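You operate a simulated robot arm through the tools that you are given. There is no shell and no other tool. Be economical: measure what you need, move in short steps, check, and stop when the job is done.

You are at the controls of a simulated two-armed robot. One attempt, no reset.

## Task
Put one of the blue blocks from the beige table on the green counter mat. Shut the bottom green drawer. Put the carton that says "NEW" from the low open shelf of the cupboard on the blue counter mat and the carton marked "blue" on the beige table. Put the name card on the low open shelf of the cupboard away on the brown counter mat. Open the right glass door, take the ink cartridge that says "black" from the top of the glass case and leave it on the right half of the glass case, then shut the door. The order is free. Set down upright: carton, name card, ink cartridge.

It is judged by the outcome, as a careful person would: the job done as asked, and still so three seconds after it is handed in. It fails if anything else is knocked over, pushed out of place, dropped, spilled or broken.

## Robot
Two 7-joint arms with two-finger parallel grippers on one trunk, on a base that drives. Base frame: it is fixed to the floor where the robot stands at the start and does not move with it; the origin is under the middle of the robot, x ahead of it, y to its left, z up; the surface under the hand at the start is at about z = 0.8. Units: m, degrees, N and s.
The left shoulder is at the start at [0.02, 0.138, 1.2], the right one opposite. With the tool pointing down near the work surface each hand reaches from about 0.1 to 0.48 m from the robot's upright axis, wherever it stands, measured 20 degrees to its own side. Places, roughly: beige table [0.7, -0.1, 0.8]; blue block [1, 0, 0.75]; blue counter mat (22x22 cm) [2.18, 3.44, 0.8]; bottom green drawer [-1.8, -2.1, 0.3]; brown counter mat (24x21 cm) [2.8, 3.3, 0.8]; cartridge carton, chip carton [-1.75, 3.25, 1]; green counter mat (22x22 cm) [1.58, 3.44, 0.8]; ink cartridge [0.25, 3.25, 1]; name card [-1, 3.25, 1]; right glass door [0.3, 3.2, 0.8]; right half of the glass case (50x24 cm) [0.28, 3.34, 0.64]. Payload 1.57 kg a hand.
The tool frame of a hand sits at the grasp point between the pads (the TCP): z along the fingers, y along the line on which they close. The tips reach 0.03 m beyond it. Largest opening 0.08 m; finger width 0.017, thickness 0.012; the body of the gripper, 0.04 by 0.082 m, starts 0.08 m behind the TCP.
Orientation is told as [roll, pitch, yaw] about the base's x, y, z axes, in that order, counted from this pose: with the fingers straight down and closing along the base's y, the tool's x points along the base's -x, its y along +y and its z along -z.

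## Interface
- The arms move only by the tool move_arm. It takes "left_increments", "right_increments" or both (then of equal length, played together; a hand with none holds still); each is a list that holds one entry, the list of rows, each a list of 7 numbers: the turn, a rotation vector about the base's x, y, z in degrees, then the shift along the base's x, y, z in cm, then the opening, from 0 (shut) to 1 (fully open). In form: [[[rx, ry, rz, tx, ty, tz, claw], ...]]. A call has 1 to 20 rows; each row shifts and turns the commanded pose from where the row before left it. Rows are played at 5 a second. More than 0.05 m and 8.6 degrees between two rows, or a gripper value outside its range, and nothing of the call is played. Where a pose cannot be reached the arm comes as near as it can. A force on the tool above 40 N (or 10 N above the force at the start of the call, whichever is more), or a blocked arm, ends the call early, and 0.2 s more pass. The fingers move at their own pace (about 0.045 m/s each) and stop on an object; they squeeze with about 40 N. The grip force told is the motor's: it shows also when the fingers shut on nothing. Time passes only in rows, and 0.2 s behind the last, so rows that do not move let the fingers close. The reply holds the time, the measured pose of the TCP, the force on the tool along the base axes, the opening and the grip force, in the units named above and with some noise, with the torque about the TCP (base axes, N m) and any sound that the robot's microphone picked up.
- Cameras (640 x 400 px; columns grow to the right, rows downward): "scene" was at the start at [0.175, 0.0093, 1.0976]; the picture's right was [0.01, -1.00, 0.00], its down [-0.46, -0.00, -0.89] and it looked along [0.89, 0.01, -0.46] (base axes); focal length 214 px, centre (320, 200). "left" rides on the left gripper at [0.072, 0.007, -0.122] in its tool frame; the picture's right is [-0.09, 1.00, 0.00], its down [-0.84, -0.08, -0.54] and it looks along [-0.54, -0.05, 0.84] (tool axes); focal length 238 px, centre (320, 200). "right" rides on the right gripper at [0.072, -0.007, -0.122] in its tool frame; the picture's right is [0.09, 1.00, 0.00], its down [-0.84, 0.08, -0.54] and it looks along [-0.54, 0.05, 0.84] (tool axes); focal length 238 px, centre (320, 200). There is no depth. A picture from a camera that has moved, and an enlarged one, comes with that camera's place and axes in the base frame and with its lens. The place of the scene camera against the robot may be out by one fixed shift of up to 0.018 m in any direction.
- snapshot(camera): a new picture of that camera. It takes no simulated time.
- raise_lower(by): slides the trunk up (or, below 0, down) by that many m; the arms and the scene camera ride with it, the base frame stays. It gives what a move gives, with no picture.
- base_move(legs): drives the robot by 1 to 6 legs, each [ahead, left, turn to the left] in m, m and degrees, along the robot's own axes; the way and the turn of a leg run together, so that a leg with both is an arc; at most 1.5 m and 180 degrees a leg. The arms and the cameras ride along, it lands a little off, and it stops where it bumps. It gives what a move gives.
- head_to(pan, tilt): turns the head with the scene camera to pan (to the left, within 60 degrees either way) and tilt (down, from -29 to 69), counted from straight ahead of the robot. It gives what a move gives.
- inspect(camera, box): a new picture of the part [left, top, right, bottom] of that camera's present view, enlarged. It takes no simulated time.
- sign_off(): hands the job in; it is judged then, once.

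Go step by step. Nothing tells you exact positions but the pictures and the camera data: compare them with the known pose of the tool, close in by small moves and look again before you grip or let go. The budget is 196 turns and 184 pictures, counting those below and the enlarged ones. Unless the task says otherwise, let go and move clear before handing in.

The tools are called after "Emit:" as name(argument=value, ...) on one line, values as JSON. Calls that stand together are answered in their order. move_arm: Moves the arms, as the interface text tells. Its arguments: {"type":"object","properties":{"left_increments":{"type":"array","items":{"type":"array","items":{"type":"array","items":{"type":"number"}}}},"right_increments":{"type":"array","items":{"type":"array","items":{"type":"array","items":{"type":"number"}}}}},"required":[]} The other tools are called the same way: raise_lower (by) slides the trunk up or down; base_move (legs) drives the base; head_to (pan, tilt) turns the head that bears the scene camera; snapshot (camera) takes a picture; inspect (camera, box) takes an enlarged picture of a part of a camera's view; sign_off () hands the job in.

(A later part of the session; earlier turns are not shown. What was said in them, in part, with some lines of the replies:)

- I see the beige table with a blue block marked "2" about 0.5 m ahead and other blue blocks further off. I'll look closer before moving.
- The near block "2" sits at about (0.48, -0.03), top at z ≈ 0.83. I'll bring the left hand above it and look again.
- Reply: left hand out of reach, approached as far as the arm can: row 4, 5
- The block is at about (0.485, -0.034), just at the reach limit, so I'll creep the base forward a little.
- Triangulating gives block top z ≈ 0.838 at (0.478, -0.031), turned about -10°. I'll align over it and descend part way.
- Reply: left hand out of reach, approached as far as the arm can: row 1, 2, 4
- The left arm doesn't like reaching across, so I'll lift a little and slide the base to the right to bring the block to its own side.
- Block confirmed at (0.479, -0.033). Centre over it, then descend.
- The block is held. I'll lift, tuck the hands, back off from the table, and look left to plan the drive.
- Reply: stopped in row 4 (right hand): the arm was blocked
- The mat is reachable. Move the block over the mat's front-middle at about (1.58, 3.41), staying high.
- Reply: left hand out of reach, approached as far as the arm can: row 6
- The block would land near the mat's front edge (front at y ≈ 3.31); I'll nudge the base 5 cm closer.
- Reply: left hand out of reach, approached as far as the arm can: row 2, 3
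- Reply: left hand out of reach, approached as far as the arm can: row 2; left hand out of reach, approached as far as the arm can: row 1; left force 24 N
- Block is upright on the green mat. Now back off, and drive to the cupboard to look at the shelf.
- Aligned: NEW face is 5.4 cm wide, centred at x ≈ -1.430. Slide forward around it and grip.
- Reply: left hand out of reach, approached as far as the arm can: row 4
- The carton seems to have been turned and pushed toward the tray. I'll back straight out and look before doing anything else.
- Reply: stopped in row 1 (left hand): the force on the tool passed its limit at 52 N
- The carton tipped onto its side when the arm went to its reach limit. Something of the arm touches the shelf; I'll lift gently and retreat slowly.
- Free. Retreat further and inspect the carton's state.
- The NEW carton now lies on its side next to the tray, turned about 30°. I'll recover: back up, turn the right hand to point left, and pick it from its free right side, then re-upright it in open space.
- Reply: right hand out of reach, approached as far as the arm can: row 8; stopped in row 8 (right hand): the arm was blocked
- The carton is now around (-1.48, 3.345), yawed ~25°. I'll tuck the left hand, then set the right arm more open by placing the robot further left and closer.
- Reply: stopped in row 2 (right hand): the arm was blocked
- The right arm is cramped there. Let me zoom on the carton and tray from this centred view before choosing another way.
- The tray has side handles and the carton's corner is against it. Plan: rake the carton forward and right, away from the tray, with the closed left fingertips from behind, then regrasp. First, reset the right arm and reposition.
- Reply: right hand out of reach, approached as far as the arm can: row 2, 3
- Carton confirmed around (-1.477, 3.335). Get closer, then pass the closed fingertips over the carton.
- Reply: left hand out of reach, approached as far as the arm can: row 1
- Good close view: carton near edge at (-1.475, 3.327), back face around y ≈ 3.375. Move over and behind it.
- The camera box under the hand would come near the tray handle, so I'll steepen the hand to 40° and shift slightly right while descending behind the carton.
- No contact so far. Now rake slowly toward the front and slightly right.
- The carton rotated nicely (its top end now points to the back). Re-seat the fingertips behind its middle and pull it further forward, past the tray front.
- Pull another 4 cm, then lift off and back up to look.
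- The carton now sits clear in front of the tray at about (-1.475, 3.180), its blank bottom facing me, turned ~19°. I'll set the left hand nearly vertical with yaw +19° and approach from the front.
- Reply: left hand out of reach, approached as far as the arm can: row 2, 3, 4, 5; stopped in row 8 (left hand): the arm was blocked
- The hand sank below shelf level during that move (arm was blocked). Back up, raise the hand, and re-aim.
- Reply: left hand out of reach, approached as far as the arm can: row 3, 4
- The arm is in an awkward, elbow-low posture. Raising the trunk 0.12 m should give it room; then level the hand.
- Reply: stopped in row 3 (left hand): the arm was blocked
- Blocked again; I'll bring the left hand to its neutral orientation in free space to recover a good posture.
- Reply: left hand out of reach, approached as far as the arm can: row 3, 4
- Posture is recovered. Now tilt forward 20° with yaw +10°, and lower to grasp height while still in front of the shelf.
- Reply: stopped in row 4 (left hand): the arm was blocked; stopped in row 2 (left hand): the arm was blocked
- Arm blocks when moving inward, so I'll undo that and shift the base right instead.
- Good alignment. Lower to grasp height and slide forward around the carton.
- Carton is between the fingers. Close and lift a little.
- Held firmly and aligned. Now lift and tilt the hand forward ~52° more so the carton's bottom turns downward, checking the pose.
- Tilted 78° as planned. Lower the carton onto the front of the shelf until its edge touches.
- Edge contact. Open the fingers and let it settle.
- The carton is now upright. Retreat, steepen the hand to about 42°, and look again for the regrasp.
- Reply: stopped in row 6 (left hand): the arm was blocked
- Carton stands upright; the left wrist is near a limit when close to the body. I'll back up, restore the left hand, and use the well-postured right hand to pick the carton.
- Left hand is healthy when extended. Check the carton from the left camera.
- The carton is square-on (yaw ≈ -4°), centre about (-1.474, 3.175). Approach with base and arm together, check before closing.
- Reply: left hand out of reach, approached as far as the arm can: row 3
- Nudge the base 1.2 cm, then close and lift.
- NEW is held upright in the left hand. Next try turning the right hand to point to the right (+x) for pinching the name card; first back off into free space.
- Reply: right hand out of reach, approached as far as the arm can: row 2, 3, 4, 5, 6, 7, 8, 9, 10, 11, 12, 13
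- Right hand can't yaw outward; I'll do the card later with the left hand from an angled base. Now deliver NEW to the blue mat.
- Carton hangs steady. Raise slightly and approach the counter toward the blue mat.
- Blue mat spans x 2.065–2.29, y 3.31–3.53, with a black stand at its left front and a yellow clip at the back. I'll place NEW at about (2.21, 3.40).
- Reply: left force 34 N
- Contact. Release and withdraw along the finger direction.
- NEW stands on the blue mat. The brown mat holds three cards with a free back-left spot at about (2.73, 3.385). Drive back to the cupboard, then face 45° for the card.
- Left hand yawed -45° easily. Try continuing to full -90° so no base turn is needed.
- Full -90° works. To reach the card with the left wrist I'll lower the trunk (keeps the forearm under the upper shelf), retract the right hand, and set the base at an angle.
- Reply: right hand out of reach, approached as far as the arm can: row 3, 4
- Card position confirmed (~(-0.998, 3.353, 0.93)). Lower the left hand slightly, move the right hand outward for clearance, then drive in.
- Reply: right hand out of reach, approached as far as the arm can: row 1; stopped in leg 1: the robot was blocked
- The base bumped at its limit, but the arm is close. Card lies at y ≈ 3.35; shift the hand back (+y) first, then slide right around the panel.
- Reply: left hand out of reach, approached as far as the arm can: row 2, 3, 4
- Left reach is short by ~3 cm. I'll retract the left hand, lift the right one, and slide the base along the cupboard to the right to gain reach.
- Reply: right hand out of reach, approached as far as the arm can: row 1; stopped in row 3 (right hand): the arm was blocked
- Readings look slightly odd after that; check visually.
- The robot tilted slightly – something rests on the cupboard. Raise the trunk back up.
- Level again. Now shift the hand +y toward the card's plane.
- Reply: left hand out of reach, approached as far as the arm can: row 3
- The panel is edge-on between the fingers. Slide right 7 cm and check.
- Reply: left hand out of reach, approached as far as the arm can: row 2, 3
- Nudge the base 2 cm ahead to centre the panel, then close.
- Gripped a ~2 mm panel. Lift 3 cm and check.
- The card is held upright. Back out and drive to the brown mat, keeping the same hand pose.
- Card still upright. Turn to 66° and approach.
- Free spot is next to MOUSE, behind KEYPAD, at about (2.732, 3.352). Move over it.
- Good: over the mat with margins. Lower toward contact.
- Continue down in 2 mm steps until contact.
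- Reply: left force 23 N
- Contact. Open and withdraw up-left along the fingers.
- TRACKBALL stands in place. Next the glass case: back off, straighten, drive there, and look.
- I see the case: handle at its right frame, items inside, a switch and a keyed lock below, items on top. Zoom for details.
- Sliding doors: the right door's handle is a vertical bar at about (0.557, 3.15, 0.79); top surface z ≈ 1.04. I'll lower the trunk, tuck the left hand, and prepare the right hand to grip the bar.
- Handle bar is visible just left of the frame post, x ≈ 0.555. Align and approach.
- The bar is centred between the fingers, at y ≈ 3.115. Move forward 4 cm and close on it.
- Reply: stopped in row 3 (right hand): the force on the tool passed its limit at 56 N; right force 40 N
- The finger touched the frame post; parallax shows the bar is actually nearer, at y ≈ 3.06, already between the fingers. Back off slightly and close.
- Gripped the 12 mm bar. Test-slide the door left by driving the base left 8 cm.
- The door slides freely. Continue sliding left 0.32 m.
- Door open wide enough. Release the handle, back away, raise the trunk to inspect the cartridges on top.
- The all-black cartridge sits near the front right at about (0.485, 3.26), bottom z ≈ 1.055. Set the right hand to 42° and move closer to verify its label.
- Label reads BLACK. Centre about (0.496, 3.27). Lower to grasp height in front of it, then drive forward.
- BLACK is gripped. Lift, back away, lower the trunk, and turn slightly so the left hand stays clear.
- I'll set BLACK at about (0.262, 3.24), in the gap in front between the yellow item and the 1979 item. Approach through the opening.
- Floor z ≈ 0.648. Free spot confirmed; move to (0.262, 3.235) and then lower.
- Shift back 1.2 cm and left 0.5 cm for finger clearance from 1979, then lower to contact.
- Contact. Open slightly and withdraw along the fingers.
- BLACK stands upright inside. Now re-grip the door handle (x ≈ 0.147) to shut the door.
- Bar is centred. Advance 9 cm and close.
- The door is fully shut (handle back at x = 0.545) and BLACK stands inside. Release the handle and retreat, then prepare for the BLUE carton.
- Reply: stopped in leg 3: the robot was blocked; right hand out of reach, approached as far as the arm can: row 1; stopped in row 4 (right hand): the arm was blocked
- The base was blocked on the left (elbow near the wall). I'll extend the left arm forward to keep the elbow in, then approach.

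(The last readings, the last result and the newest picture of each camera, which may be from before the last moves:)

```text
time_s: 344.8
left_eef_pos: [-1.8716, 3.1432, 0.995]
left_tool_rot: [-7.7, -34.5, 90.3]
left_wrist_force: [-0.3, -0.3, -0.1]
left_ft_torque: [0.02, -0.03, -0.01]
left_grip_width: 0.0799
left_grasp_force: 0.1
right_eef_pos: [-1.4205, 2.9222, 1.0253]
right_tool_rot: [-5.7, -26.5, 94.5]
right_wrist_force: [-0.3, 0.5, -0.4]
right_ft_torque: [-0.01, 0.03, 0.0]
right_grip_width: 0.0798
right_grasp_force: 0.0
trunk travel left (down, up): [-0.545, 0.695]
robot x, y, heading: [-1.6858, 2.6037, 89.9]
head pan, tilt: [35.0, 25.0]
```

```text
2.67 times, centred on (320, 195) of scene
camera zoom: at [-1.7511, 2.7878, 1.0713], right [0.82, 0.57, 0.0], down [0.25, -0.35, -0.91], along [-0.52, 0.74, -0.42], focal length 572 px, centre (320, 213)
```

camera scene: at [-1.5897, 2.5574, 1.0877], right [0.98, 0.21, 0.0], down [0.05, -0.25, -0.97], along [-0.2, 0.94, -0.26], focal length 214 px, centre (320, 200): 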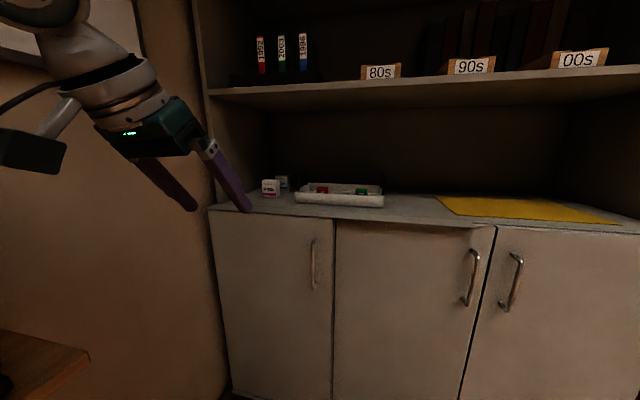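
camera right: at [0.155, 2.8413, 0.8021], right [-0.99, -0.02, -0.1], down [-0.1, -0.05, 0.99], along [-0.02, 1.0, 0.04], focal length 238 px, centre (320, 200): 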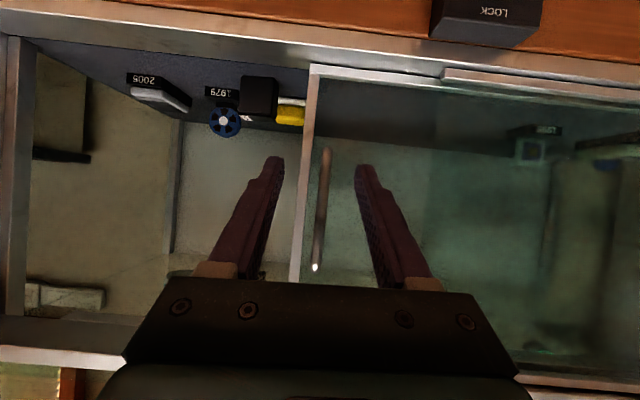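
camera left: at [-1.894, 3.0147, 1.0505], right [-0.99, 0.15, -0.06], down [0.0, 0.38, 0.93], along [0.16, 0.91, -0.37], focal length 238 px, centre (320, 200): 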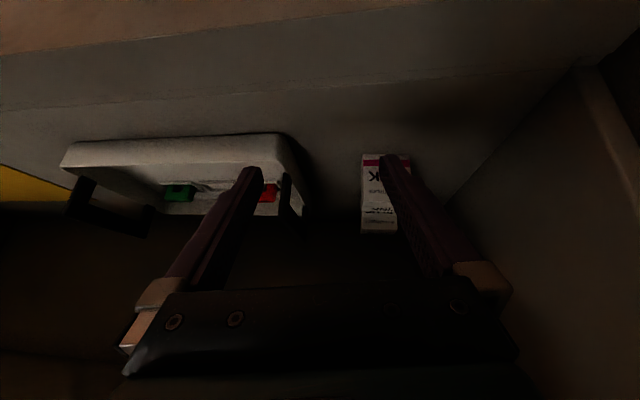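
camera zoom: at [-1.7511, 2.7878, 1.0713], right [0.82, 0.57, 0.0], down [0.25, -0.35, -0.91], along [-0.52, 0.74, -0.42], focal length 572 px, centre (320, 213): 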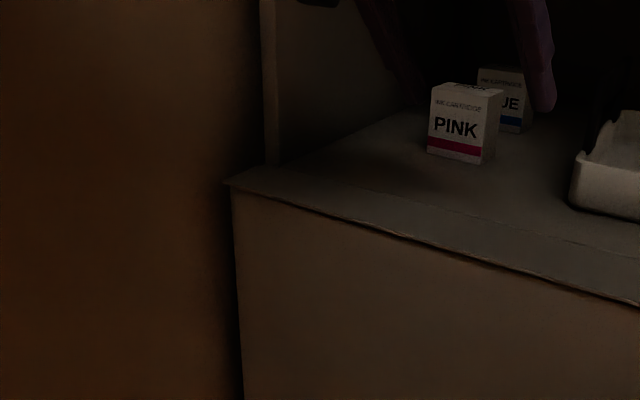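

BLUE's front is at (-1.927, 3.403), top z ≈ 0.945, directly behind PINK. Fix the hand roll, align x, and approach straddling over PINK.

Emit:
move_arm(left_increments=[[[0, 6.2, 4.3, -1, 0, -1, 1], [0, 0, 0, -1, 0, -1, 1]]], right_increments=[[[0, 0, 0, 0, 0, -2.5, 1], [0, 0, 0, 0, 0, -2.5, 1]]])

Emit:
base_move(legs=[[0, 0.035, 0], [0.12, 0, 0]])

Emit:
snapshot(camera="left")

```text
time_s: 345.4
left_eef_pos: [-1.8908, 3.144, 0.9742]
left_tool_rot: [-0.2, -34.8, 90.5]
left_wrist_force: [0.2, 0.7, -0.3]
left_ft_torque: [-0.01, 0.01, 0.01]
left_grip_width: 0.08
left_grasp_force: 0.1
right_eef_pos: [-1.4198, 2.9207, 0.977]
right_tool_rot: [-5.6, -26.6, 94.5]
right_wrist_force: [-0.7, 0.0, 0.1]
right_ft_torque: [-0.02, 0.03, -0.02]
right_grip_width: 0.08
right_grasp_force: 0.1
trunk travel left (down, up): [-0.545, 0.695]
robot x, y, heading: [-1.6839, 2.6003, 90.0]
head pan, tilt: [35.0, 25.0]
```

```text
time_s: 346.3
left_eef_pos: [-1.8893, 3.1428, 0.9718]
left_tool_rot: [-0.9, -34.7, 90.8]
left_wrist_force: [-0.2, 0.0, -0.2]
left_ft_torque: [-0.01, 0.01, 0.0]
left_grip_width: 0.0798
left_grasp_force: 0.1
right_eef_pos: [-1.4181, 2.9217, 0.9792]
right_tool_rot: [-6.3, -26.5, 94.7]
right_wrist_force: [0.0, 0.1, -0.2]
right_ft_torque: [0.04, -0.01, 0.0]
right_grip_width: 0.0801
right_grasp_force: 0.0
trunk travel left (down, up): [-0.545, 0.695]
robot x, y, heading: [-1.6926, 2.6056, 90.1]
head pan, tilt: [35.0, 25.0]
stopped in leg 1: the robot was blocked; the commanded pose is now the measured one
```

```text
24 pictures are left
camera left: at [-1.8965, 3.0146, 1.0297], right [-1.0, 0.07, 0.04], down [0.06, 0.38, 0.92], along [0.05, 0.92, -0.38], focal length 238 px, centre (320, 200)
```

left: 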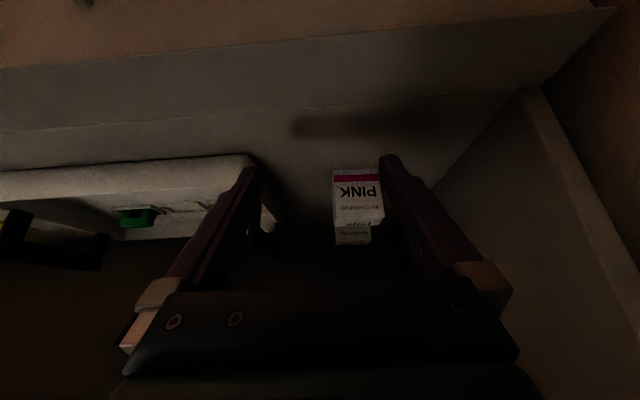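

Blocked by the wall on the left; use the arm for the remaining 3.8 cm, then go ahead.

Emit:
move_arm(left_increments=[[[0, 0, 0, -1.9, 0, 0.1, 1], [0, 0, 0, -1.9, 0, 0.1, 1]]])

Emit:
base_move(legs=[[0.1, -0.004, 0], [0.1, 0, 0]])

Emit:
snapshot(camera="left")

```text
time_s: 346.9
left_eef_pos: [-1.9253, 3.1434, 0.9758]
left_tool_rot: [-1.0, -34.7, 90.9]
left_wrist_force: [0.4, -0.2, 0.0]
left_ft_torque: [-0.02, 0.01, -0.01]
left_grip_width: 0.0798
left_grasp_force: 0.1
right_eef_pos: [-1.4168, 2.9217, 0.9795]
right_tool_rot: [-6.4, -26.4, 94.9]
right_wrist_force: [0.2, 0.2, 0.1]
right_ft_torque: [-0.02, -0.01, -0.01]
right_grip_width: 0.0799
right_grasp_force: 0.1
trunk travel left (down, up): [-0.545, 0.695]
robot x, y, heading: [-1.6935, 2.6035, 90.0]
head pan, tilt: [35.0, 25.0]
```

```text
time_s: 348.8
left_eef_pos: [-1.9259, 3.3406, 0.9769]
left_tool_rot: [-0.6, -34.7, 90.6]
left_wrist_force: [-0.3, -0.2, -0.7]
left_ft_torque: [-0.01, -0.01, 0.01]
left_grip_width: 0.0801
left_grasp_force: 0.1
right_eef_pos: [-1.4174, 3.1182, 0.9794]
right_tool_rot: [-6.1, -26.5, 94.6]
right_wrist_force: [-0.1, 0.3, -0.3]
right_ft_torque: [-0.01, -0.02, 0.0]
right_grip_width: 0.0798
right_grasp_force: 0.0
trunk travel left (down, up): [-0.545, 0.695]
robot x, y, heading: [-1.6905, 2.8015, 89.9]
head pan, tilt: [35.0, 25.0]
```

```text
23 pictures are left
camera left: at [-1.9336, 3.212, 1.034], right [-1.0, 0.07, 0.04], down [0.07, 0.38, 0.92], along [0.05, 0.92, -0.38], focal length 238 px, centre (320, 200)
```

left: 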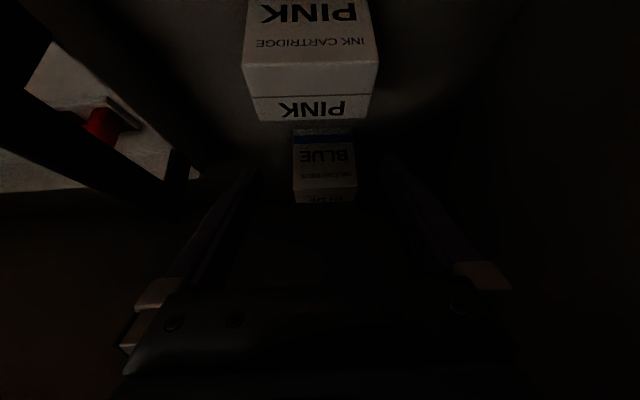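

BLUE is perfectly centred ahead. Advance to y ≈ 3.42 and lower to z ≈ 0.928.

Emit:
base_move(legs=[[0.035, 0, 0]])

Emit:
move_arm(left_increments=[[[0, 0, 0, 0, 2.2, -0.5, 1], [0, 0, 0, 0, 2.3, -1, 1], [0, 0, 0, 0, 0, -1.8, 1], [0, 0, 0, 0, 0, -1.5, 1]]])

Emit:
snapshot(camera="left")

```text
time_s: 349.6
left_eef_pos: [-1.9277, 3.3758, 0.9765]
left_tool_rot: [-0.6, -34.7, 90.6]
left_wrist_force: [-0.7, -0.4, -0.9]
left_ft_torque: [-0.01, 0.04, -0.03]
left_grip_width: 0.0801
left_grasp_force: 0.1
right_eef_pos: [-1.4186, 3.152, 0.9795]
right_tool_rot: [-6.0, -26.5, 94.6]
right_wrist_force: [0.6, 0.4, -0.3]
right_ft_torque: [0.04, 0.0, -0.01]
right_grip_width: 0.0797
right_grasp_force: 0.0
trunk travel left (down, up): [-0.545, 0.695]
robot x, y, heading: [-1.6887, 2.8357, 89.8]
head pan, tilt: [35.0, 25.0]
```

```text
time_s: 350.6
left_eef_pos: [-1.9247, 3.4213, 0.9271]
left_tool_rot: [-0.4, -34.7, 90.5]
left_wrist_force: [0.4, 0.0, 1.4]
left_ft_torque: [0.0, -0.01, 0.02]
left_grip_width: 0.0805
left_grasp_force: 0.1
right_eef_pos: [-1.4192, 3.1529, 0.9789]
right_tool_rot: [-6.0, -26.5, 94.7]
right_wrist_force: [-0.4, -0.2, -0.2]
right_ft_torque: [-0.03, 0.01, -0.01]
right_grip_width: 0.08
right_grasp_force: 0.1
trunk travel left (down, up): [-0.545, 0.695]
robot x, y, heading: [-1.6918, 2.8333, 89.5]
head pan, tilt: [35.0, 25.0]
```

```text
22 pictures are left
camera left: at [-1.9317, 3.2921, 0.9855], right [-1.0, 0.07, 0.05], down [0.07, 0.38, 0.92], along [0.05, 0.92, -0.38], focal length 238 px, centre (320, 200)
```

left: 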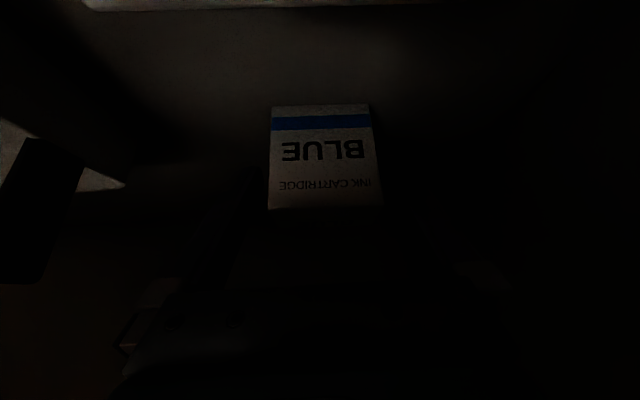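

Close on BLUE, lift, and tilt the hand a bit so the wrist stays below the upper shelf while the carton clears PINK.

Emit:
move_arm(left_increments=[[[0, 0, 0, 0, 0, 0, 0.4], [0, 0, 0, 0, 0, 0, 0], [0, 0, 0, 0, 0, 0, 0], [0, 0, 0, 0, 0, 0, 0], [0, 0, 0, 0, 0, 1.5, 0], [0, 0, 0, 0, 0, 1.5, 0], [6, 0, 0, 0, 0.5, 2, 0], [6, 0, 0, 0, 0.3, 2, 0], [6, 0, 0, 0, 0, 2, 0], [0, 0, 0, 0, 0, 0.7, 0]]])

Emit:
snapshot(camera="left")

```text
time_s: 352.8
left_eef_pos: [-1.9279, 3.4292, 1.0244]
left_tool_rot: [-0.7, -52.7, 90.9]
left_wrist_force: [0.0, 0.1, -1.3]
left_ft_torque: [0.0, 0.02, 0.0]
left_grip_width: 0.0571
left_grasp_force: 40.0
right_eef_pos: [-1.418, 3.1515, 0.9784]
right_tool_rot: [-6.0, -26.5, 94.7]
right_wrist_force: [0.5, 0.0, -0.5]
right_ft_torque: [-0.02, 0.0, 0.02]
right_grip_width: 0.0799
right_grasp_force: 0.1
trunk travel left (down, up): [-0.545, 0.695]
robot x, y, heading: [-1.6895, 2.8364, 89.7]
head pan, tilt: [35.0, 25.0]
```

```text
21 pictures are left
camera left: at [-1.9352, 3.289, 1.0405], right [-1.0, 0.05, 0.06], down [0.07, 0.08, 0.99], along [0.05, 1.0, -0.08], focal length 238 px, centre (320, 200)
```

left: 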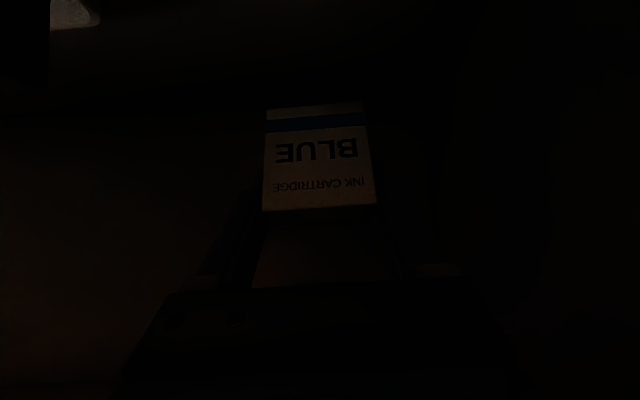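

BLUE is held. Back out carefully, check PINK, then drive to the beige table.

Emit:
base_move(legs=[[-0.3, 0, 0], [-0.2, 0, 0]])

Emit:
inspect(camera="scene", box=[160, 100, 480, 300])

```text
time_s: 356.1
left_eef_pos: [-1.9195, 2.934, 1.0256]
left_tool_rot: [-1.7, -53.0, 91.2]
left_wrist_force: [0.4, 0.6, -0.8]
left_ft_torque: [0.0, 0.03, 0.0]
left_grip_width: 0.0573
left_grasp_force: 40.2
right_eef_pos: [-1.4101, 2.6535, 0.983]
right_tool_rot: [-6.7, -26.8, 94.4]
right_wrist_force: [0.0, 0.5, -0.9]
right_ft_torque: [-0.03, -0.01, 0.02]
right_grip_width: 0.0798
right_grasp_force: 0.1
trunk travel left (down, up): [-0.545, 0.695]
robot x, y, heading: [-1.6912, 2.3327, 89.4]
head pan, tilt: [35.0, 25.0]
```

```text
2.00 times, centred on (320, 200) of scene
camera zoom: at [-1.7446, 2.5227, 1.0711], right [0.82, 0.57, 0.02], down [0.26, -0.34, -0.9], along [-0.51, 0.75, -0.43], focal length 429 px, centre (320, 200)
```

zoom: 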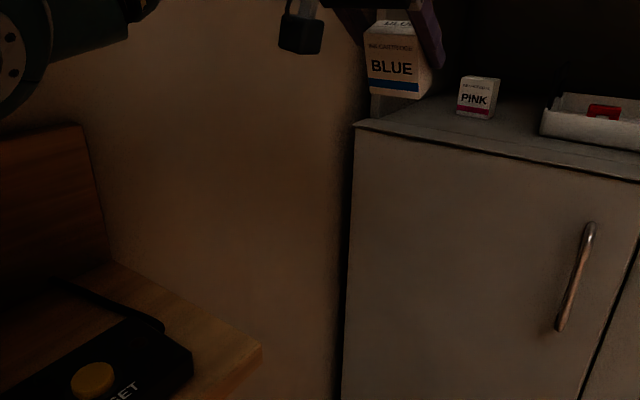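

PINK is untouched. Move right away from the wall, and drive to the beige table.

Emit:
base_move(legs=[[0, -1.09, 0], [-1.2, 0, 0], [-1.15, 0, 0], [0, 0, -89.5]])

Emit:
move_arm(left_increments=[[[0, 6, 0, 0, 0, 0, 0], [0, 6, 0, 0, 0, 0, 0], [0, 6, 0, 0, 0, 0, 0]]])

Emit:
head_to(pan=0, tilt=25)

Emit:
snapshot(camera="scene")

```text
time_s: 376.7
left_eef_pos: [-0.0873, 0.1746, 1.0273]
left_tool_rot: [-0.1, -52.7, 2.8]
left_wrist_force: [-0.8, 0.0, -0.6]
left_ft_torque: [0.0, 0.01, 0.0]
left_grip_width: 0.0569
left_grasp_force: 40.5
right_eef_pos: [-0.3437, -0.3472, 0.9768]
right_tool_rot: [-5.4, -26.6, 6.9]
right_wrist_force: [-0.9, -0.6, 0.4]
right_ft_torque: [0.03, -0.03, -0.02]
right_grip_width: 0.0798
right_grasp_force: 0.1
trunk travel left (down, up): [-0.545, 0.695]
robot x, y, heading: [-0.6702, -0.0995, 2.6]
head pan, tilt: [35.0, 25.0]
```

```text
time_s: 377.5
left_eef_pos: [-0.0882, 0.1742, 1.0269]
left_tool_rot: [1.0, -34.6, 1.9]
left_wrist_force: [0.3, -0.8, -1.1]
left_ft_torque: [0.0, -0.01, -0.02]
left_grip_width: 0.0572
left_grasp_force: 40.6
right_eef_pos: [-0.3422, -0.3458, 0.9758]
right_tool_rot: [-5.5, -26.6, 6.9]
right_wrist_force: [0.0, 0.6, -0.4]
right_ft_torque: [0.02, 0.0, 0.04]
right_grip_width: 0.0802
right_grasp_force: 0.2
trunk travel left (down, up): [-0.545, 0.695]
robot x, y, heading: [-0.672, -0.1013, 2.7]
head pan, tilt: [35.0, 25.0]
```

```text
time_s: 378.5
left_eef_pos: [-0.0884, 0.175, 1.0281]
left_tool_rot: [1.0, -34.7, 2.0]
left_wrist_force: [-1.1, 0.1, -1.0]
left_ft_torque: [0.0, 0.01, 0.03]
left_grip_width: 0.0572
left_grasp_force: 40.1
right_eef_pos: [-0.3417, -0.3466, 0.9761]
right_tool_rot: [-5.6, -26.5, 6.9]
right_wrist_force: [0.1, 0.1, 0.3]
right_ft_torque: [0.02, -0.02, -0.02]
right_grip_width: 0.08
right_grasp_force: 0.1
trunk travel left (down, up): [-0.545, 0.695]
robot x, y, heading: [-0.6721, -0.1011, 2.2]
head pan, tilt: [0.0, 25.0]
```

```text
19 pictures are left
camera scene: at [-0.4956, -0.082, 1.0715], right [0.04, -1.0, 0.0], down [-0.42, -0.02, -0.91], along [0.91, 0.04, -0.42], focal length 214 px, centre (320, 200)
```

scene: 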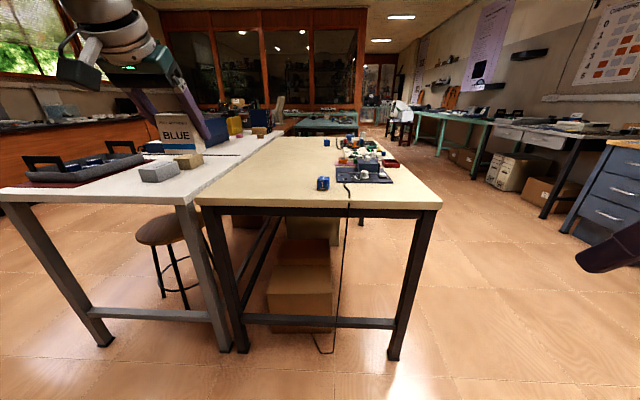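

Beige table ahead, with free space on its left front. I'll place BLUE around (0.28, 0.12), keeping the right hand high.

Emit:
move_arm(right_increments=[[[0, 0, 0, 0, 0, 2, 1], [0, 0, 0, 0, 0, 2, 1], [0, 0, 0, 0, 0, 2, 1]]])

Emit:
base_move(legs=[[0.37, -0.06, -2]])

Emit:
raise_lower(by=-0.12)

Emit:
snapshot(camera="left")

```text
time_s: 379.3
left_eef_pos: [-0.0888, 0.1743, 1.0272]
left_tool_rot: [1.0, -34.6, 2.1]
left_wrist_force: [-0.2, -0.5, -0.3]
left_ft_torque: [-0.01, 0.0, 0.02]
left_grip_width: 0.0572
left_grasp_force: 40.1
right_eef_pos: [-0.3502, -0.3449, 1.0226]
right_tool_rot: [-5.8, -23.7, 7.6]
right_wrist_force: [0.3, 0.0, -0.5]
right_ft_torque: [-0.03, 0.0, 0.05]
right_grip_width: 0.0798
right_grasp_force: 0.0
trunk travel left (down, up): [-0.545, 0.695]
robot x, y, heading: [-0.6686, -0.1005, 2.3]
head pan, tilt: [0.0, 25.0]
```

```text
time_s: 381.7
left_eef_pos: [0.299, 0.1013, 1.0274]
left_tool_rot: [1.1, -34.6, -0.2]
left_wrist_force: [-0.1, 0.1, -0.1]
left_ft_torque: [0.0, -0.04, 0.04]
left_grip_width: 0.0573
left_grasp_force: 39.6
right_eef_pos: [0.0174, -0.4086, 1.0196]
right_tool_rot: [-6.0, -23.4, 5.3]
right_wrist_force: [-0.2, 0.3, 0.1]
right_ft_torque: [0.0, 0.01, -0.01]
right_grip_width: 0.0801
right_grasp_force: 0.1
trunk travel left (down, up): [-0.545, 0.695]
robot x, y, heading: [-0.2914, -0.1515, 0.1]
head pan, tilt: [0.0, 25.0]
```

```text
time_s: 383.2
left_eef_pos: [0.2999, 0.1005, 0.9078]
left_tool_rot: [1.0, -34.7, -0.2]
left_wrist_force: [0.2, 0.1, -1.1]
left_ft_torque: [0.03, -0.03, -0.01]
left_grip_width: 0.0569
left_grasp_force: 40.0
right_eef_pos: [0.0178, -0.4092, 0.8999]
right_tool_rot: [-5.8, -23.1, 5.4]
right_wrist_force: [-0.9, -0.2, -0.1]
right_ft_torque: [0.02, 0.0, -0.01]
right_grip_width: 0.0801
right_grasp_force: 0.0
trunk travel left (down, up): [-0.425, 0.815]
robot x, y, heading: [-0.295, -0.1498, 0.2]
head pan, tilt: [0.0, 25.0]
```

```text
18 pictures are left
camera left: at [0.17, 0.1053, 0.9651], right [0.07, 1.0, 0.07], down [0.38, -0.09, 0.92], along [0.92, -0.04, -0.38], focal length 238 px, centre (320, 200)
```

left: 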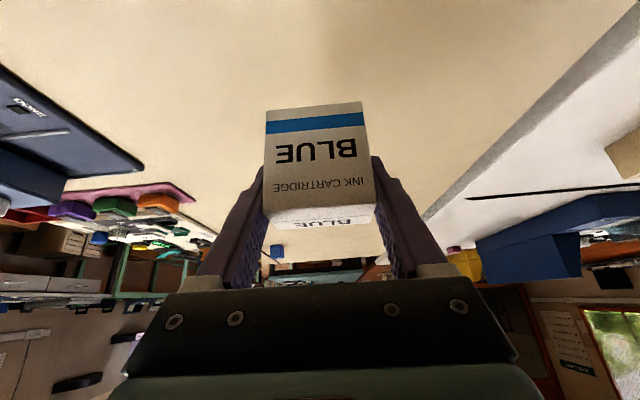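

Area is clear. Lower onto the table.

Emit:
move_arm(left_increments=[[[0, 0, 0, 0, 0, -2, 0], [0, 0, 0, 0, 0, -2, 0], [0, 0, 0, 0, 0, -1.2, 0], [0, 0, 0, 0, 0, -0.5, 0], [0, 0, 0, 0, 0, -0.3, 0], [0, 0, 0, 0, 0, -0.3, 0]]])

```text
time_s: 384.6
left_eef_pos: [0.2999, 0.1003, 0.8476]
left_tool_rot: [1.1, -35.2, -0.2]
left_wrist_force: [-5.7, -0.9, 16.2]
left_ft_torque: [-0.52, 0.48, -0.14]
left_grip_width: 0.0572
left_grasp_force: 39.8
right_eef_pos: [0.018, -0.4082, 0.8997]
right_tool_rot: [-5.8, -23.2, 5.4]
right_wrist_force: [0.5, 0.1, 0.0]
right_ft_torque: [0.04, -0.01, 0.01]
right_grip_width: 0.0798
right_grasp_force: 0.0
trunk travel left (down, up): [-0.425, 0.815]
robot x, y, heading: [-0.2915, -0.1474, 0.2]
head pan, tilt: [0.0, 25.0]
```

Contact. Release, withdraw along the fingers, and back away.

Emit:
move_arm(left_increments=[[[0, 0, 0, 0, 0, 0.2, 0], [0, 0, 0, 0, 0, 0, 0.9], [0, 0, 0, 0, 0, 0, 1], [0, 0, 0, 0, 0, 0, 1], [0, 0, 0, -1.7, 0, 2.4, 1], [0, 0, 0, -1.7, 0, 2.4, 1], [0, 0, 0, -1.7, 0, 2.4, 1]]])

Emit:
base_move(legs=[[-0.45, 0, 0]])

Emit:
snapshot(camera="scene")

```text
time_s: 386.2
left_eef_pos: [0.2486, 0.1008, 0.9199]
left_tool_rot: [1.2, -34.6, -0.2]
left_wrist_force: [0.0, 0.6, 0.7]
left_ft_torque: [0.0, 0.03, -0.04]
left_grip_width: 0.08
left_grasp_force: 0.1
right_eef_pos: [0.0166, -0.4091, 0.8998]
right_tool_rot: [-5.9, -23.0, 5.4]
right_wrist_force: [0.2, -0.7, -1.2]
right_ft_torque: [0.03, 0.02, -0.01]
right_grip_width: 0.08
right_grasp_force: 0.1
trunk travel left (down, up): [-0.425, 0.815]
robot x, y, heading: [-0.2931, -0.1506, 0.4]
head pan, tilt: [0.0, 25.0]
```

```text
time_s: 388.9
left_eef_pos: [-0.1881, 0.1043, 0.919]
left_tool_rot: [1.0, -34.7, 0.7]
left_wrist_force: [0.1, -0.3, -0.3]
left_ft_torque: [0.01, -0.01, 0.03]
left_grip_width: 0.0798
left_grasp_force: 0.1
right_eef_pos: [-0.4117, -0.4091, 0.8996]
right_tool_rot: [-5.9, -23.1, 6.2]
right_wrist_force: [0.0, 0.3, -0.3]
right_ft_torque: [0.01, -0.04, -0.02]
right_grip_width: 0.08
right_grasp_force: 0.0
trunk travel left (down, up): [-0.425, 0.815]
robot x, y, heading: [-0.727, -0.1549, 1.4]
head pan, tilt: [0.0, 25.0]
```

```text
17 pictures are left
camera scene: at [-0.551, -0.1421, 0.9514], right [0.02, -1.0, 0.0], down [-0.42, -0.01, -0.91], along [0.91, 0.02, -0.42], focal length 214 px, centre (320, 200)
```

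scene: 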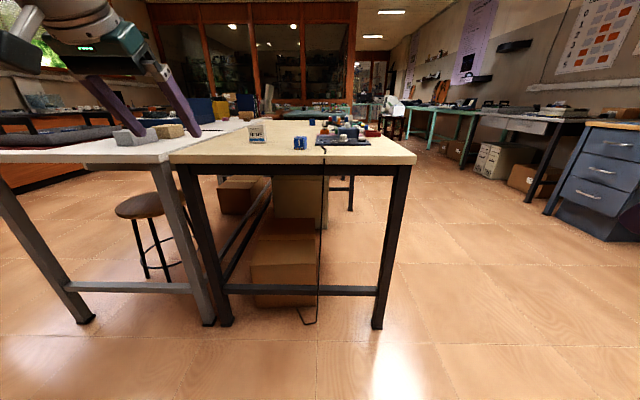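

BLUE is upright on the beige table. Now turn toward the green drawer and look.

Emit:
base_move(legs=[[-0.15, 0, -119]])

Emit:
head_to(pan=0, tilt=20)

Emit:
snapshot(camera="scene")

```text
time_s: 394.3
left_eef_pos: [-0.8309, -0.643, 0.9199]
left_tool_rot: [1.0, -34.7, -118.7]
left_wrist_force: [0.3, 0.2, -0.4]
left_ft_torque: [-0.01, -0.02, -0.01]
left_grip_width: 0.0798
left_grasp_force: 0.0
right_eef_pos: [-1.1688, -0.1972, 0.9006]
right_tool_rot: [-5.9, -23.1, -113.2]
right_wrist_force: [1.1, -0.2, -1.5]
right_ft_torque: [-0.01, 0.03, 0.04]
right_grip_width: 0.08
right_grasp_force: 0.0
trunk travel left (down, up): [-0.425, 0.815]
robot x, y, heading: [-0.7881, -0.0473, -118.2]
head pan, tilt: [0.0, 25.0]
cut short: leg 1
```

```text
time_s: 394.9
left_eef_pos: [-0.8307, -0.6426, 0.9195]
left_tool_rot: [1.0, -34.7, -118.8]
left_wrist_force: [-0.1, -0.3, -0.1]
left_ft_torque: [0.01, 0.0, 0.0]
left_grip_width: 0.0799
left_grasp_force: 0.1
right_eef_pos: [-1.1672, -0.1964, 0.8994]
right_tool_rot: [-6.0, -23.0, -113.1]
right_wrist_force: [0.3, -0.7, 0.0]
right_ft_torque: [0.01, -0.03, 0.02]
right_grip_width: 0.0801
right_grasp_force: 0.1
trunk travel left (down, up): [-0.425, 0.815]
robot x, y, heading: [-0.7912, -0.0452, -118.0]
head pan, tilt: [0.0, 20.0]
```

```text
16 pictures are left
camera scene: at [-0.8992, -0.2093, 0.9595], right [-0.88, 0.47, 0.0], down [0.16, 0.3, -0.94], along [-0.45, -0.83, -0.34], focal length 214 px, centre (320, 200)
```

scene: 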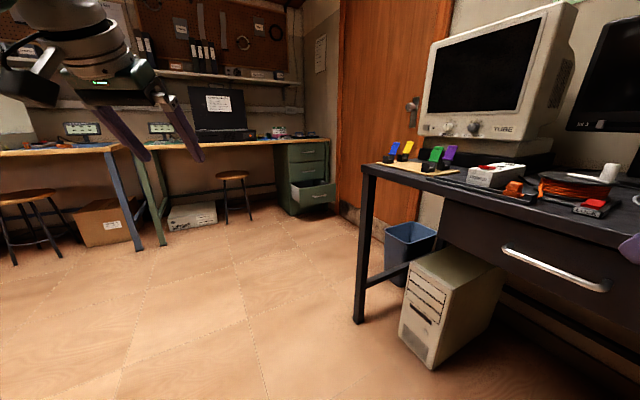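

The green unit's bottom drawer is open at about (-1.83, -1.9, 0.3), opening toward +y. Drive to face it (-90°) and tuck the left hand.

Emit:
base_move(legs=[[0, 0, 28], [0.9, 0, 0], [0.33, 0, 0], [0, -0.72, 0]])

Emit:
head_to(pan=-20, tilt=45)

Emit:
snapshot(camera="scene")

```text
time_s: 406.3
left_eef_pos: [-1.2752, -1.7994, 0.9189]
left_tool_rot: [1.1, -34.6, -90.3]
left_wrist_force: [0.1, -0.2, 0.7]
left_ft_torque: [-0.01, -0.02, 0.02]
left_grip_width: 0.0799
left_grasp_force: 0.1
right_eef_pos: [-1.7835, -1.5673, 0.8997]
right_tool_rot: [-5.9, -23.1, -84.8]
right_wrist_force: [0.5, 0.4, 0.0]
right_ft_torque: [0.0, 0.02, 0.01]
right_grip_width: 0.0801
right_grasp_force: 0.0
trunk travel left (down, up): [-0.425, 0.815]
robot x, y, heading: [-1.5213, -1.2565, -89.8]
head pan, tilt: [0.0, 20.0]
```

```text
time_s: 407.1
left_eef_pos: [-1.2744, -1.7993, 0.9197]
left_tool_rot: [1.0, -34.7, -90.2]
left_wrist_force: [0.1, 0.5, 0.7]
left_ft_torque: [0.01, -0.03, -0.01]
left_grip_width: 0.0801
left_grasp_force: 0.0
right_eef_pos: [-1.7821, -1.5667, 0.8979]
right_tool_rot: [-5.9, -23.1, -84.8]
right_wrist_force: [0.6, -0.8, 0.2]
right_ft_torque: [0.01, 0.01, 0.01]
right_grip_width: 0.0799
right_grasp_force: 0.0
trunk travel left (down, up): [-0.425, 0.815]
robot x, y, heading: [-1.5227, -1.2556, -90.3]
head pan, tilt: [-20.0, 45.0]
```

```text
15 pictures are left
camera scene: at [-1.5666, -1.4252, 0.921], right [-0.94, 0.34, 0.0], down [0.24, 0.66, -0.71], along [-0.24, -0.67, -0.71], focal length 214 px, centre (320, 200)
```

scene: 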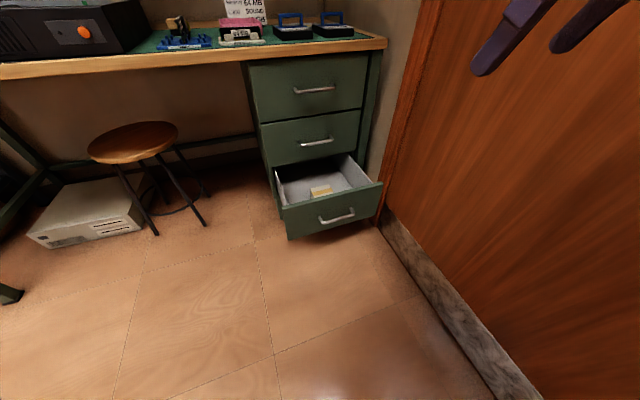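

The open drawer's front panel is about (-1.86, -2.0), z 0.07–0.25. Retract and raise the left hand, close the right fingers with a forward tilt, and lower the trunk.

Emit:
move_arm(left_increments=[[[3, 0, 0, -0.5, 3.3, 2, 0.5], [3, 0, 0, -0.5, 3.3, 2, 0.5], [3, 0, 0, -0.5, 3.3, 2, 0.5], [3, 0, 0, -0.5, 3.3, 2, 0.5], [3, 0, 0, -0.5, 3, 2, 0.5]]], right_increments=[[[-7, 0, 0, -0.5, -2, -4, 0], [-7, 0, 0, -0.5, -2, -4, 0], [-7, 0, 0, -0.5, -2, -4, 0], [-7, 0, 0, -0.5, -2, -4, 0], [-7, 0, 0, -0.5, -1, -4, 0]]])

Emit:
raise_lower(by=-0.41)

Emit:
snapshot(camera="scene")

```text
time_s: 408.4
left_eef_pos: [-1.2926, -1.6197, 0.9264]
left_tool_rot: [6.3, -3.7, -90.6]
left_wrist_force: [-0.9, -0.6, 1.1]
left_ft_torque: [-0.01, -0.02, -0.02]
left_grip_width: 0.0401
left_grasp_force: 0.0
right_eef_pos: [-1.7982, -1.6253, 0.7796]
right_tool_rot: [-8.4, -44.0, -83.4]
right_wrist_force: [0.3, -0.4, 0.5]
right_ft_torque: [0.01, 0.04, -0.01]
right_grip_width: 0.0
right_grasp_force: 19.7
right hand out of reach, approached as far as the arm can: row 4, 5
trunk travel left (down, up): [-0.425, 0.815]
robot x, y, heading: [-1.5233, -1.2607, -89.8]
head pan, tilt: [-20.0, 45.0]
stopped in row 5 (left hand): the arm was blocked; the commanded pose is now the measured one
```

```text
refused: -0.41 is not a number from -0.4 to 0.4
```

```text
14 pictures are left
camera scene: at [-1.5667, -1.4252, 0.9209], right [-0.94, 0.34, 0.0], down [0.24, 0.66, -0.71], along [-0.24, -0.66, -0.71], focal length 214 px, centre (320, 200)
```

scene: 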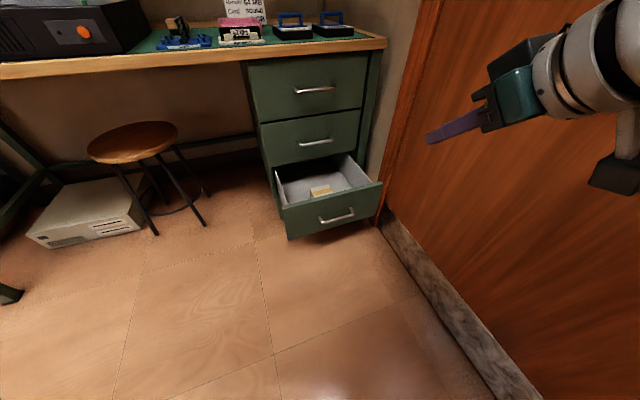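

Emit:
raise_lower(by=-0.4)

Emit:
move_arm(right_increments=[[[-3, 0, 0, -0.8, -2.5, -3.5, 0], [-3, 0, 0, -0.8, -2.5, -3.5, 0], [-3, 0, 0, -0.8, -2.5, -3.5, 0], [-3, 0, 0, -0.8, -2.5, -3.5, 0], [0, 0, 0, 0, -1, -3, 0]]])

Emit:
snapshot(camera="right")

```text
time_s: 412.3
left_eef_pos: [-1.2927, -1.6202, 0.5263]
left_tool_rot: [6.4, -3.6, -90.8]
left_wrist_force: [-0.4, 0.5, -0.1]
left_ft_torque: [-0.04, 0.0, 0.0]
left_grip_width: 0.0402
left_grasp_force: 0.0
right_eef_pos: [-1.7981, -1.625, 0.3802]
right_tool_rot: [-8.5, -44.0, -83.4]
right_wrist_force: [-0.3, 0.4, -0.2]
right_ft_torque: [0.01, 0.02, 0.0]
right_grip_width: 0.0001
right_grasp_force: 21.3
trunk travel left (down, up): [-0.025, 1.215]
robot x, y, heading: [-1.5241, -1.2572, -90.0]
head pan, tilt: [-20.0, 45.0]
```

```text
time_s: 413.5
left_eef_pos: [-1.293, -1.6197, 0.5266]
left_tool_rot: [6.5, -3.7, -90.8]
left_wrist_force: [-0.4, -0.8, -1.4]
left_ft_torque: [-0.01, 0.0, 0.01]
left_grip_width: 0.04
left_grasp_force: 0.2
right_eef_pos: [-1.7991, -1.6323, 0.3603]
right_tool_rot: [-8.5, -44.6, -83.3]
right_wrist_force: [-0.5, 0.0, 0.3]
right_ft_torque: [0.02, -0.02, -0.02]
right_grip_width: 0.0
right_grasp_force: 21.3
right hand out of reach, approached as far as the arm can: row 1, 2, 3, 4, 5
trunk travel left (down, up): [-0.025, 1.215]
robot x, y, heading: [-1.5225, -1.2572, -90.0]
head pan, tilt: [-20.0, 45.0]
```

```text
13 pictures are left
camera right: at [-1.8044, -1.4964, 0.3986], right [0.98, 0.08, -0.17], down [0.18, -0.21, 0.96], along [0.04, -0.98, -0.22], focal length 238 px, centre (320, 200)
```

right: 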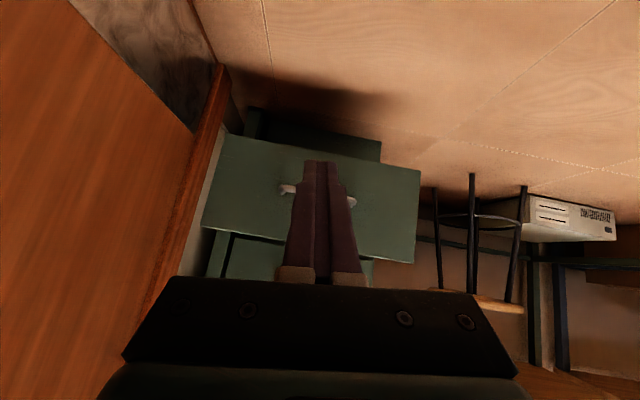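

The panel spans z ≈ 0.18–0.38, centred at x ≈ -1.80, so the fists at z ≈ 0.34 will push it well. Drive forward to push it shut in stages.

Emit:
raise_lower(by=-0.02)

Emit:
base_move(legs=[[0.25, 0, 0], [0.15, 0, 0]])

Emit:
snapshot(camera="right")

```text
time_s: 414.1
left_eef_pos: [-1.2931, -1.6203, 0.5066]
left_tool_rot: [6.4, -3.6, -90.7]
left_wrist_force: [0.2, -0.1, 0.6]
left_ft_torque: [0.01, 0.0, 0.0]
left_grip_width: 0.0398
left_grasp_force: 0.1
right_eef_pos: [-1.7998, -1.6338, 0.342]
right_tool_rot: [-8.5, -44.6, -83.3]
right_wrist_force: [-0.3, -0.1, 1.4]
right_ft_torque: [-0.02, 0.01, -0.02]
right_grip_width: 0.0
right_grasp_force: 20.8
trunk travel left (down, up): [-0.005, 1.235]
robot x, y, heading: [-1.526, -1.2556, -89.9]
head pan, tilt: [-20.0, 45.0]
```

```text
time_s: 416.9
left_eef_pos: [-1.291, -2.0159, 0.5055]
left_tool_rot: [6.4, -3.6, -90.6]
left_wrist_force: [-1.2, 0.6, -0.4]
left_ft_torque: [-0.02, 0.01, 0.0]
left_grip_width: 0.0399
left_grasp_force: 0.1
right_eef_pos: [-1.7975, -2.0315, 0.3418]
right_tool_rot: [-8.5, -44.5, -83.2]
right_wrist_force: [0.8, 0.6, -0.3]
right_ft_torque: [0.0, 0.03, 0.02]
right_grip_width: 0.0002
right_grasp_force: 21.4
trunk travel left (down, up): [-0.005, 1.235]
robot x, y, heading: [-1.5255, -1.6569, -89.7]
head pan, tilt: [-20.0, 45.0]
```

```text
12 pictures are left
camera right: at [-1.8031, -1.8948, 0.3784], right [0.98, 0.08, -0.17], down [0.18, -0.21, 0.96], along [0.04, -0.97, -0.22], focal length 238 px, centre (320, 200)
```

right: 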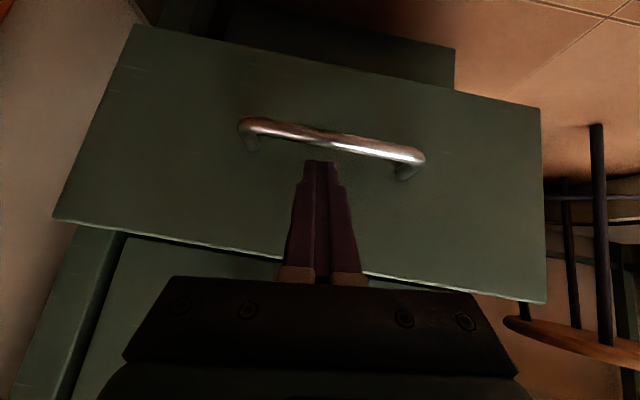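

Panel is about 0.14 m ahead. I'll turn the base +15° so the left hand stays further back, recentre, and push.

Emit:
base_move(legs=[[0, 0, 15], [-0.03, -0.106, 0], [0.145, -0.039, 0]])

Emit:
base_move(legs=[[0.1, -0.026, 0]])

Emit:
snapshot(camera="right")

```text
time_s: 419.7
left_eef_pos: [-1.3176, -2.0055, 0.5038]
left_tool_rot: [6.5, -3.4, -75.5]
left_wrist_force: [0.2, -0.1, 0.0]
left_ft_torque: [0.0, 0.02, 0.02]
left_grip_width: 0.04
left_grasp_force: 0.2
right_eef_pos: [-1.8009, -2.1425, 0.3398]
right_tool_rot: [-7.9, -43.2, -68.3]
right_wrist_force: [-4.5, 19.5, 12.2]
right_ft_torque: [-0.05, 0.1, -0.21]
right_grip_width: 0.0001
right_grasp_force: 22.0
trunk travel left (down, up): [-0.005, 1.235]
robot x, y, heading: [-1.6311, -1.7205, -74.9]
head pan, tilt: [-20.0, 45.0]
stopped in leg 3: the force on the tool passed its limit at 181 N (the readings are from after the stop); the commanded pose is now the measured one
```

```text
time_s: 420.4
left_eef_pos: [-1.3181, -2.0081, 0.5032]
left_tool_rot: [6.5, -3.2, -75.7]
left_wrist_force: [0.2, -0.2, 0.1]
left_ft_torque: [0.0, -0.03, 0.01]
left_grip_width: 0.0398
left_grasp_force: 0.0
right_eef_pos: [-1.8008, -2.1424, 0.3379]
right_tool_rot: [-7.6, -42.8, -68.3]
right_wrist_force: [-5.4, 28.0, 16.8]
right_ft_torque: [-0.01, 0.19, -0.23]
right_grip_width: 0.0002
right_grasp_force: 21.1
trunk travel left (down, up): [-0.005, 1.235]
robot x, y, heading: [-1.633, -1.7249, -74.9]
head pan, tilt: [-20.0, 45.0]
stopped in leg 1: the force on the tool passed its limit at 53 N (the readings are from after the stop); the commanded pose is now the measured one
```

```text
11 pictures are left
camera right: at [-1.8428, -2.0128, 0.3787], right [0.93, 0.34, -0.16], down [0.23, -0.18, 0.96], along [0.3, -0.92, -0.25], focal length 238 px, centre (320, 200)
```

right: 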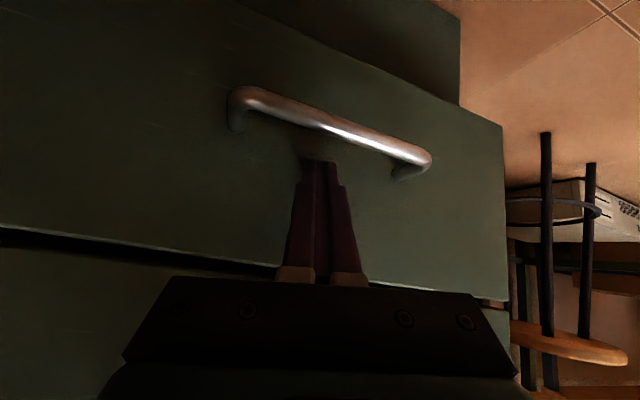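

Contact stopped the push. Check the drawer from the head camera.

Emit:
head_to(pan=-35, tilt=45)

Emit:
snapshot(camera="scene")

```text
time_s: 421.2
left_eef_pos: [-1.3171, -2.0066, 0.5019]
left_tool_rot: [6.5, -3.3, -75.7]
left_wrist_force: [0.1, -0.2, 0.7]
left_ft_torque: [0.0, -0.01, -0.04]
left_grip_width: 0.04
left_grasp_force: 0.1
right_eef_pos: [-1.8016, -2.1423, 0.3379]
right_tool_rot: [-7.8, -42.9, -68.4]
right_wrist_force: [-5.3, 30.2, 9.8]
right_ft_torque: [0.13, 0.18, -0.26]
right_grip_width: 0.0
right_grasp_force: 21.2
trunk travel left (down, up): [-0.005, 1.235]
robot x, y, heading: [-1.6303, -1.7293, -74.9]
head pan, tilt: [-35.0, 45.0]
```

```text
10 pictures are left
camera scene: at [-1.6519, -1.8805, 0.4994], right [-0.94, 0.34, 0.0], down [0.24, 0.67, -0.7], along [-0.24, -0.66, -0.71], focal length 214 px, centre (320, 200)
```

scene: 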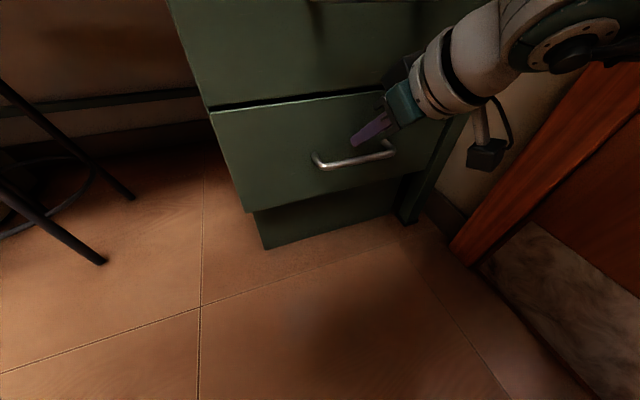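

Emit:
inspect(camera="scene", box=[170, 40, 430, 230])

```text
2.11 times, centred on (300, 135) of scene
camera zoom: at [-1.6519, -1.8805, 0.4994], right [-0.94, 0.34, 0.0], down [0.24, 0.67, -0.7], along [-0.24, -0.66, -0.71], focal length 452 px, centre (362, 337)
```

zoom: 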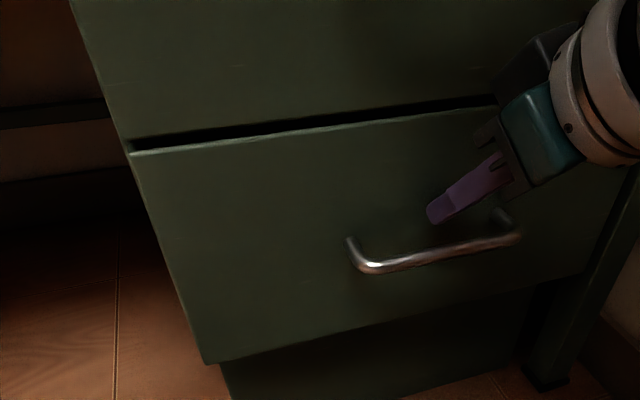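

The drawer looks almost flush. Back off slightly, then push again gently to be sure it's fully shut.

Emit:
base_move(legs=[[-0.03, 0.008, 0]])

Emit:
base_move(legs=[[0.025, -0.007, 0], [0.03, -0.008, 0]])

```text
time_s: 422.0
left_eef_pos: [-1.3162, -1.9925, 0.5057]
left_tool_rot: [6.5, -3.9, -75.6]
left_wrist_force: [-0.7, -0.8, -0.7]
left_ft_torque: [0.07, 0.0, 0.01]
left_grip_width: 0.0398
left_grasp_force: 0.0
right_eef_pos: [-1.7977, -2.1316, 0.3429]
right_tool_rot: [-8.1, -43.9, -68.2]
right_wrist_force: [-0.2, -1.0, -0.2]
right_ft_torque: [0.06, -0.02, 0.03]
right_grip_width: 0.0001
right_grasp_force: 21.4
trunk travel left (down, up): [-0.005, 1.235]
robot x, y, heading: [-1.6288, -1.6946, -74.8]
head pan, tilt: [-35.0, 45.0]
```

```text
time_s: 423.0
left_eef_pos: [-1.3158, -2.0076, 0.5058]
left_tool_rot: [6.6, -3.5, -75.6]
left_wrist_force: [-0.5, -0.5, -0.8]
left_ft_torque: [-0.03, 0.0, 0.01]
left_grip_width: 0.04
left_grasp_force: 0.0
right_eef_pos: [-1.7986, -2.1422, 0.3397]
right_tool_rot: [-7.4, -43.1, -68.4]
right_wrist_force: [-2.2, 9.2, 5.6]
right_ft_torque: [-0.01, 0.05, -0.09]
right_grip_width: 0.0001
right_grasp_force: 20.6
trunk travel left (down, up): [-0.005, 1.235]
robot x, y, heading: [-1.6352, -1.7187, -75.0]
head pan, tilt: [-35.0, 45.0]
stopped in leg 1: the force on the tool passed its limit at 90 N (the readings are from after the stop); the commanded pose is now the measured one
```

The panel stops hard at the same place, so it's shut. Back away and confirm visually.

Emit:
base_move(legs=[[-0.4, 0.1, 0]])

Emit:
head_to(pan=-20, tilt=25)

Emit:
snapshot(camera="scene")

```text
time_s: 425.5
left_eef_pos: [-1.3185, -1.6071, 0.5072]
left_tool_rot: [6.8, -3.8, -76.0]
left_wrist_force: [1.1, -0.2, 0.5]
left_ft_torque: [0.01, 0.03, 0.0]
left_grip_width: 0.0399
left_grasp_force: 0.0
right_eef_pos: [-1.7989, -1.7401, 0.34]
right_tool_rot: [-7.2, -43.3, -68.8]
right_wrist_force: [0.7, 0.0, -0.3]
right_ft_torque: [0.02, 0.0, 0.0]
right_grip_width: 0.0
right_grasp_force: 21.3
trunk travel left (down, up): [-0.005, 1.235]
robot x, y, heading: [-1.6337, -1.3153, -75.2]
head pan, tilt: [-35.0, 45.0]
```

```text
time_s: 426.3
left_eef_pos: [-1.3178, -1.6076, 0.5062]
left_tool_rot: [6.7, -3.7, -75.9]
left_wrist_force: [0.2, 0.1, 0.4]
left_ft_torque: [0.02, 0.0, 0.03]
left_grip_width: 0.0401
left_grasp_force: 0.1
right_eef_pos: [-1.7987, -1.74, 0.3418]
right_tool_rot: [-7.2, -43.4, -68.8]
right_wrist_force: [-0.3, 0.3, 0.2]
right_ft_torque: [-0.01, 0.02, 0.01]
right_grip_width: 0.0002
right_grasp_force: 22.0
trunk travel left (down, up): [-0.005, 1.235]
robot x, y, heading: [-1.6363, -1.3173, -75.2]
head pan, tilt: [-20.0, 25.0]
```

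```text
8 pictures are left
camera scene: at [-1.6313, -1.4949, 0.5315], right [-1.0, 0.09, 0.0], down [0.04, 0.42, -0.91], along [-0.08, -0.9, -0.42], focal length 214 px, centre (320, 200)
```

scene: 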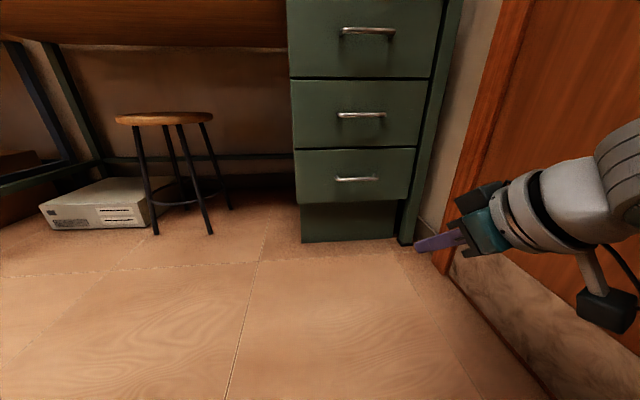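

All three drawers are now flush and the stool stands undisturbed. Every part of the job is done and both hands are clear, so I am handing in.

Emit:
sign_off()

```text
The job is handed in.
```

I finished and handed in every part of the job, but not cleanly: I knocked the NEW carton onto its side on the shelf while reaching for it. I set it upright again before moving it.

| Part | Result |
|---|---|
| Blue block | The block marked "2" is on the green mat |
| NEW carton | Upright on the blue mat |
| "Blue" carton | Upright on the beige table |
| Name card (TRACKBALL) | Upright on the brown mat, in the free spot beside MOUSE |
| "Black" ink cartridge | Upright inside the right half of the glass case |
| Right glass door | Shut again |
| Bottom green drawer | Shut, flush with the drawers above it |

- **Tray on the shelf:** The NEW carton was pushed against the tray next to it. I didn't measure whether the tray moved.
- **Left wall:** The robot stopped twice against something on the left, near the cupboard, and once leaned slightly. I took it to be the wall or the small shelf on it. I saw nothing out of place in the one later picture of that corner, but I didn't check the shelf closely.
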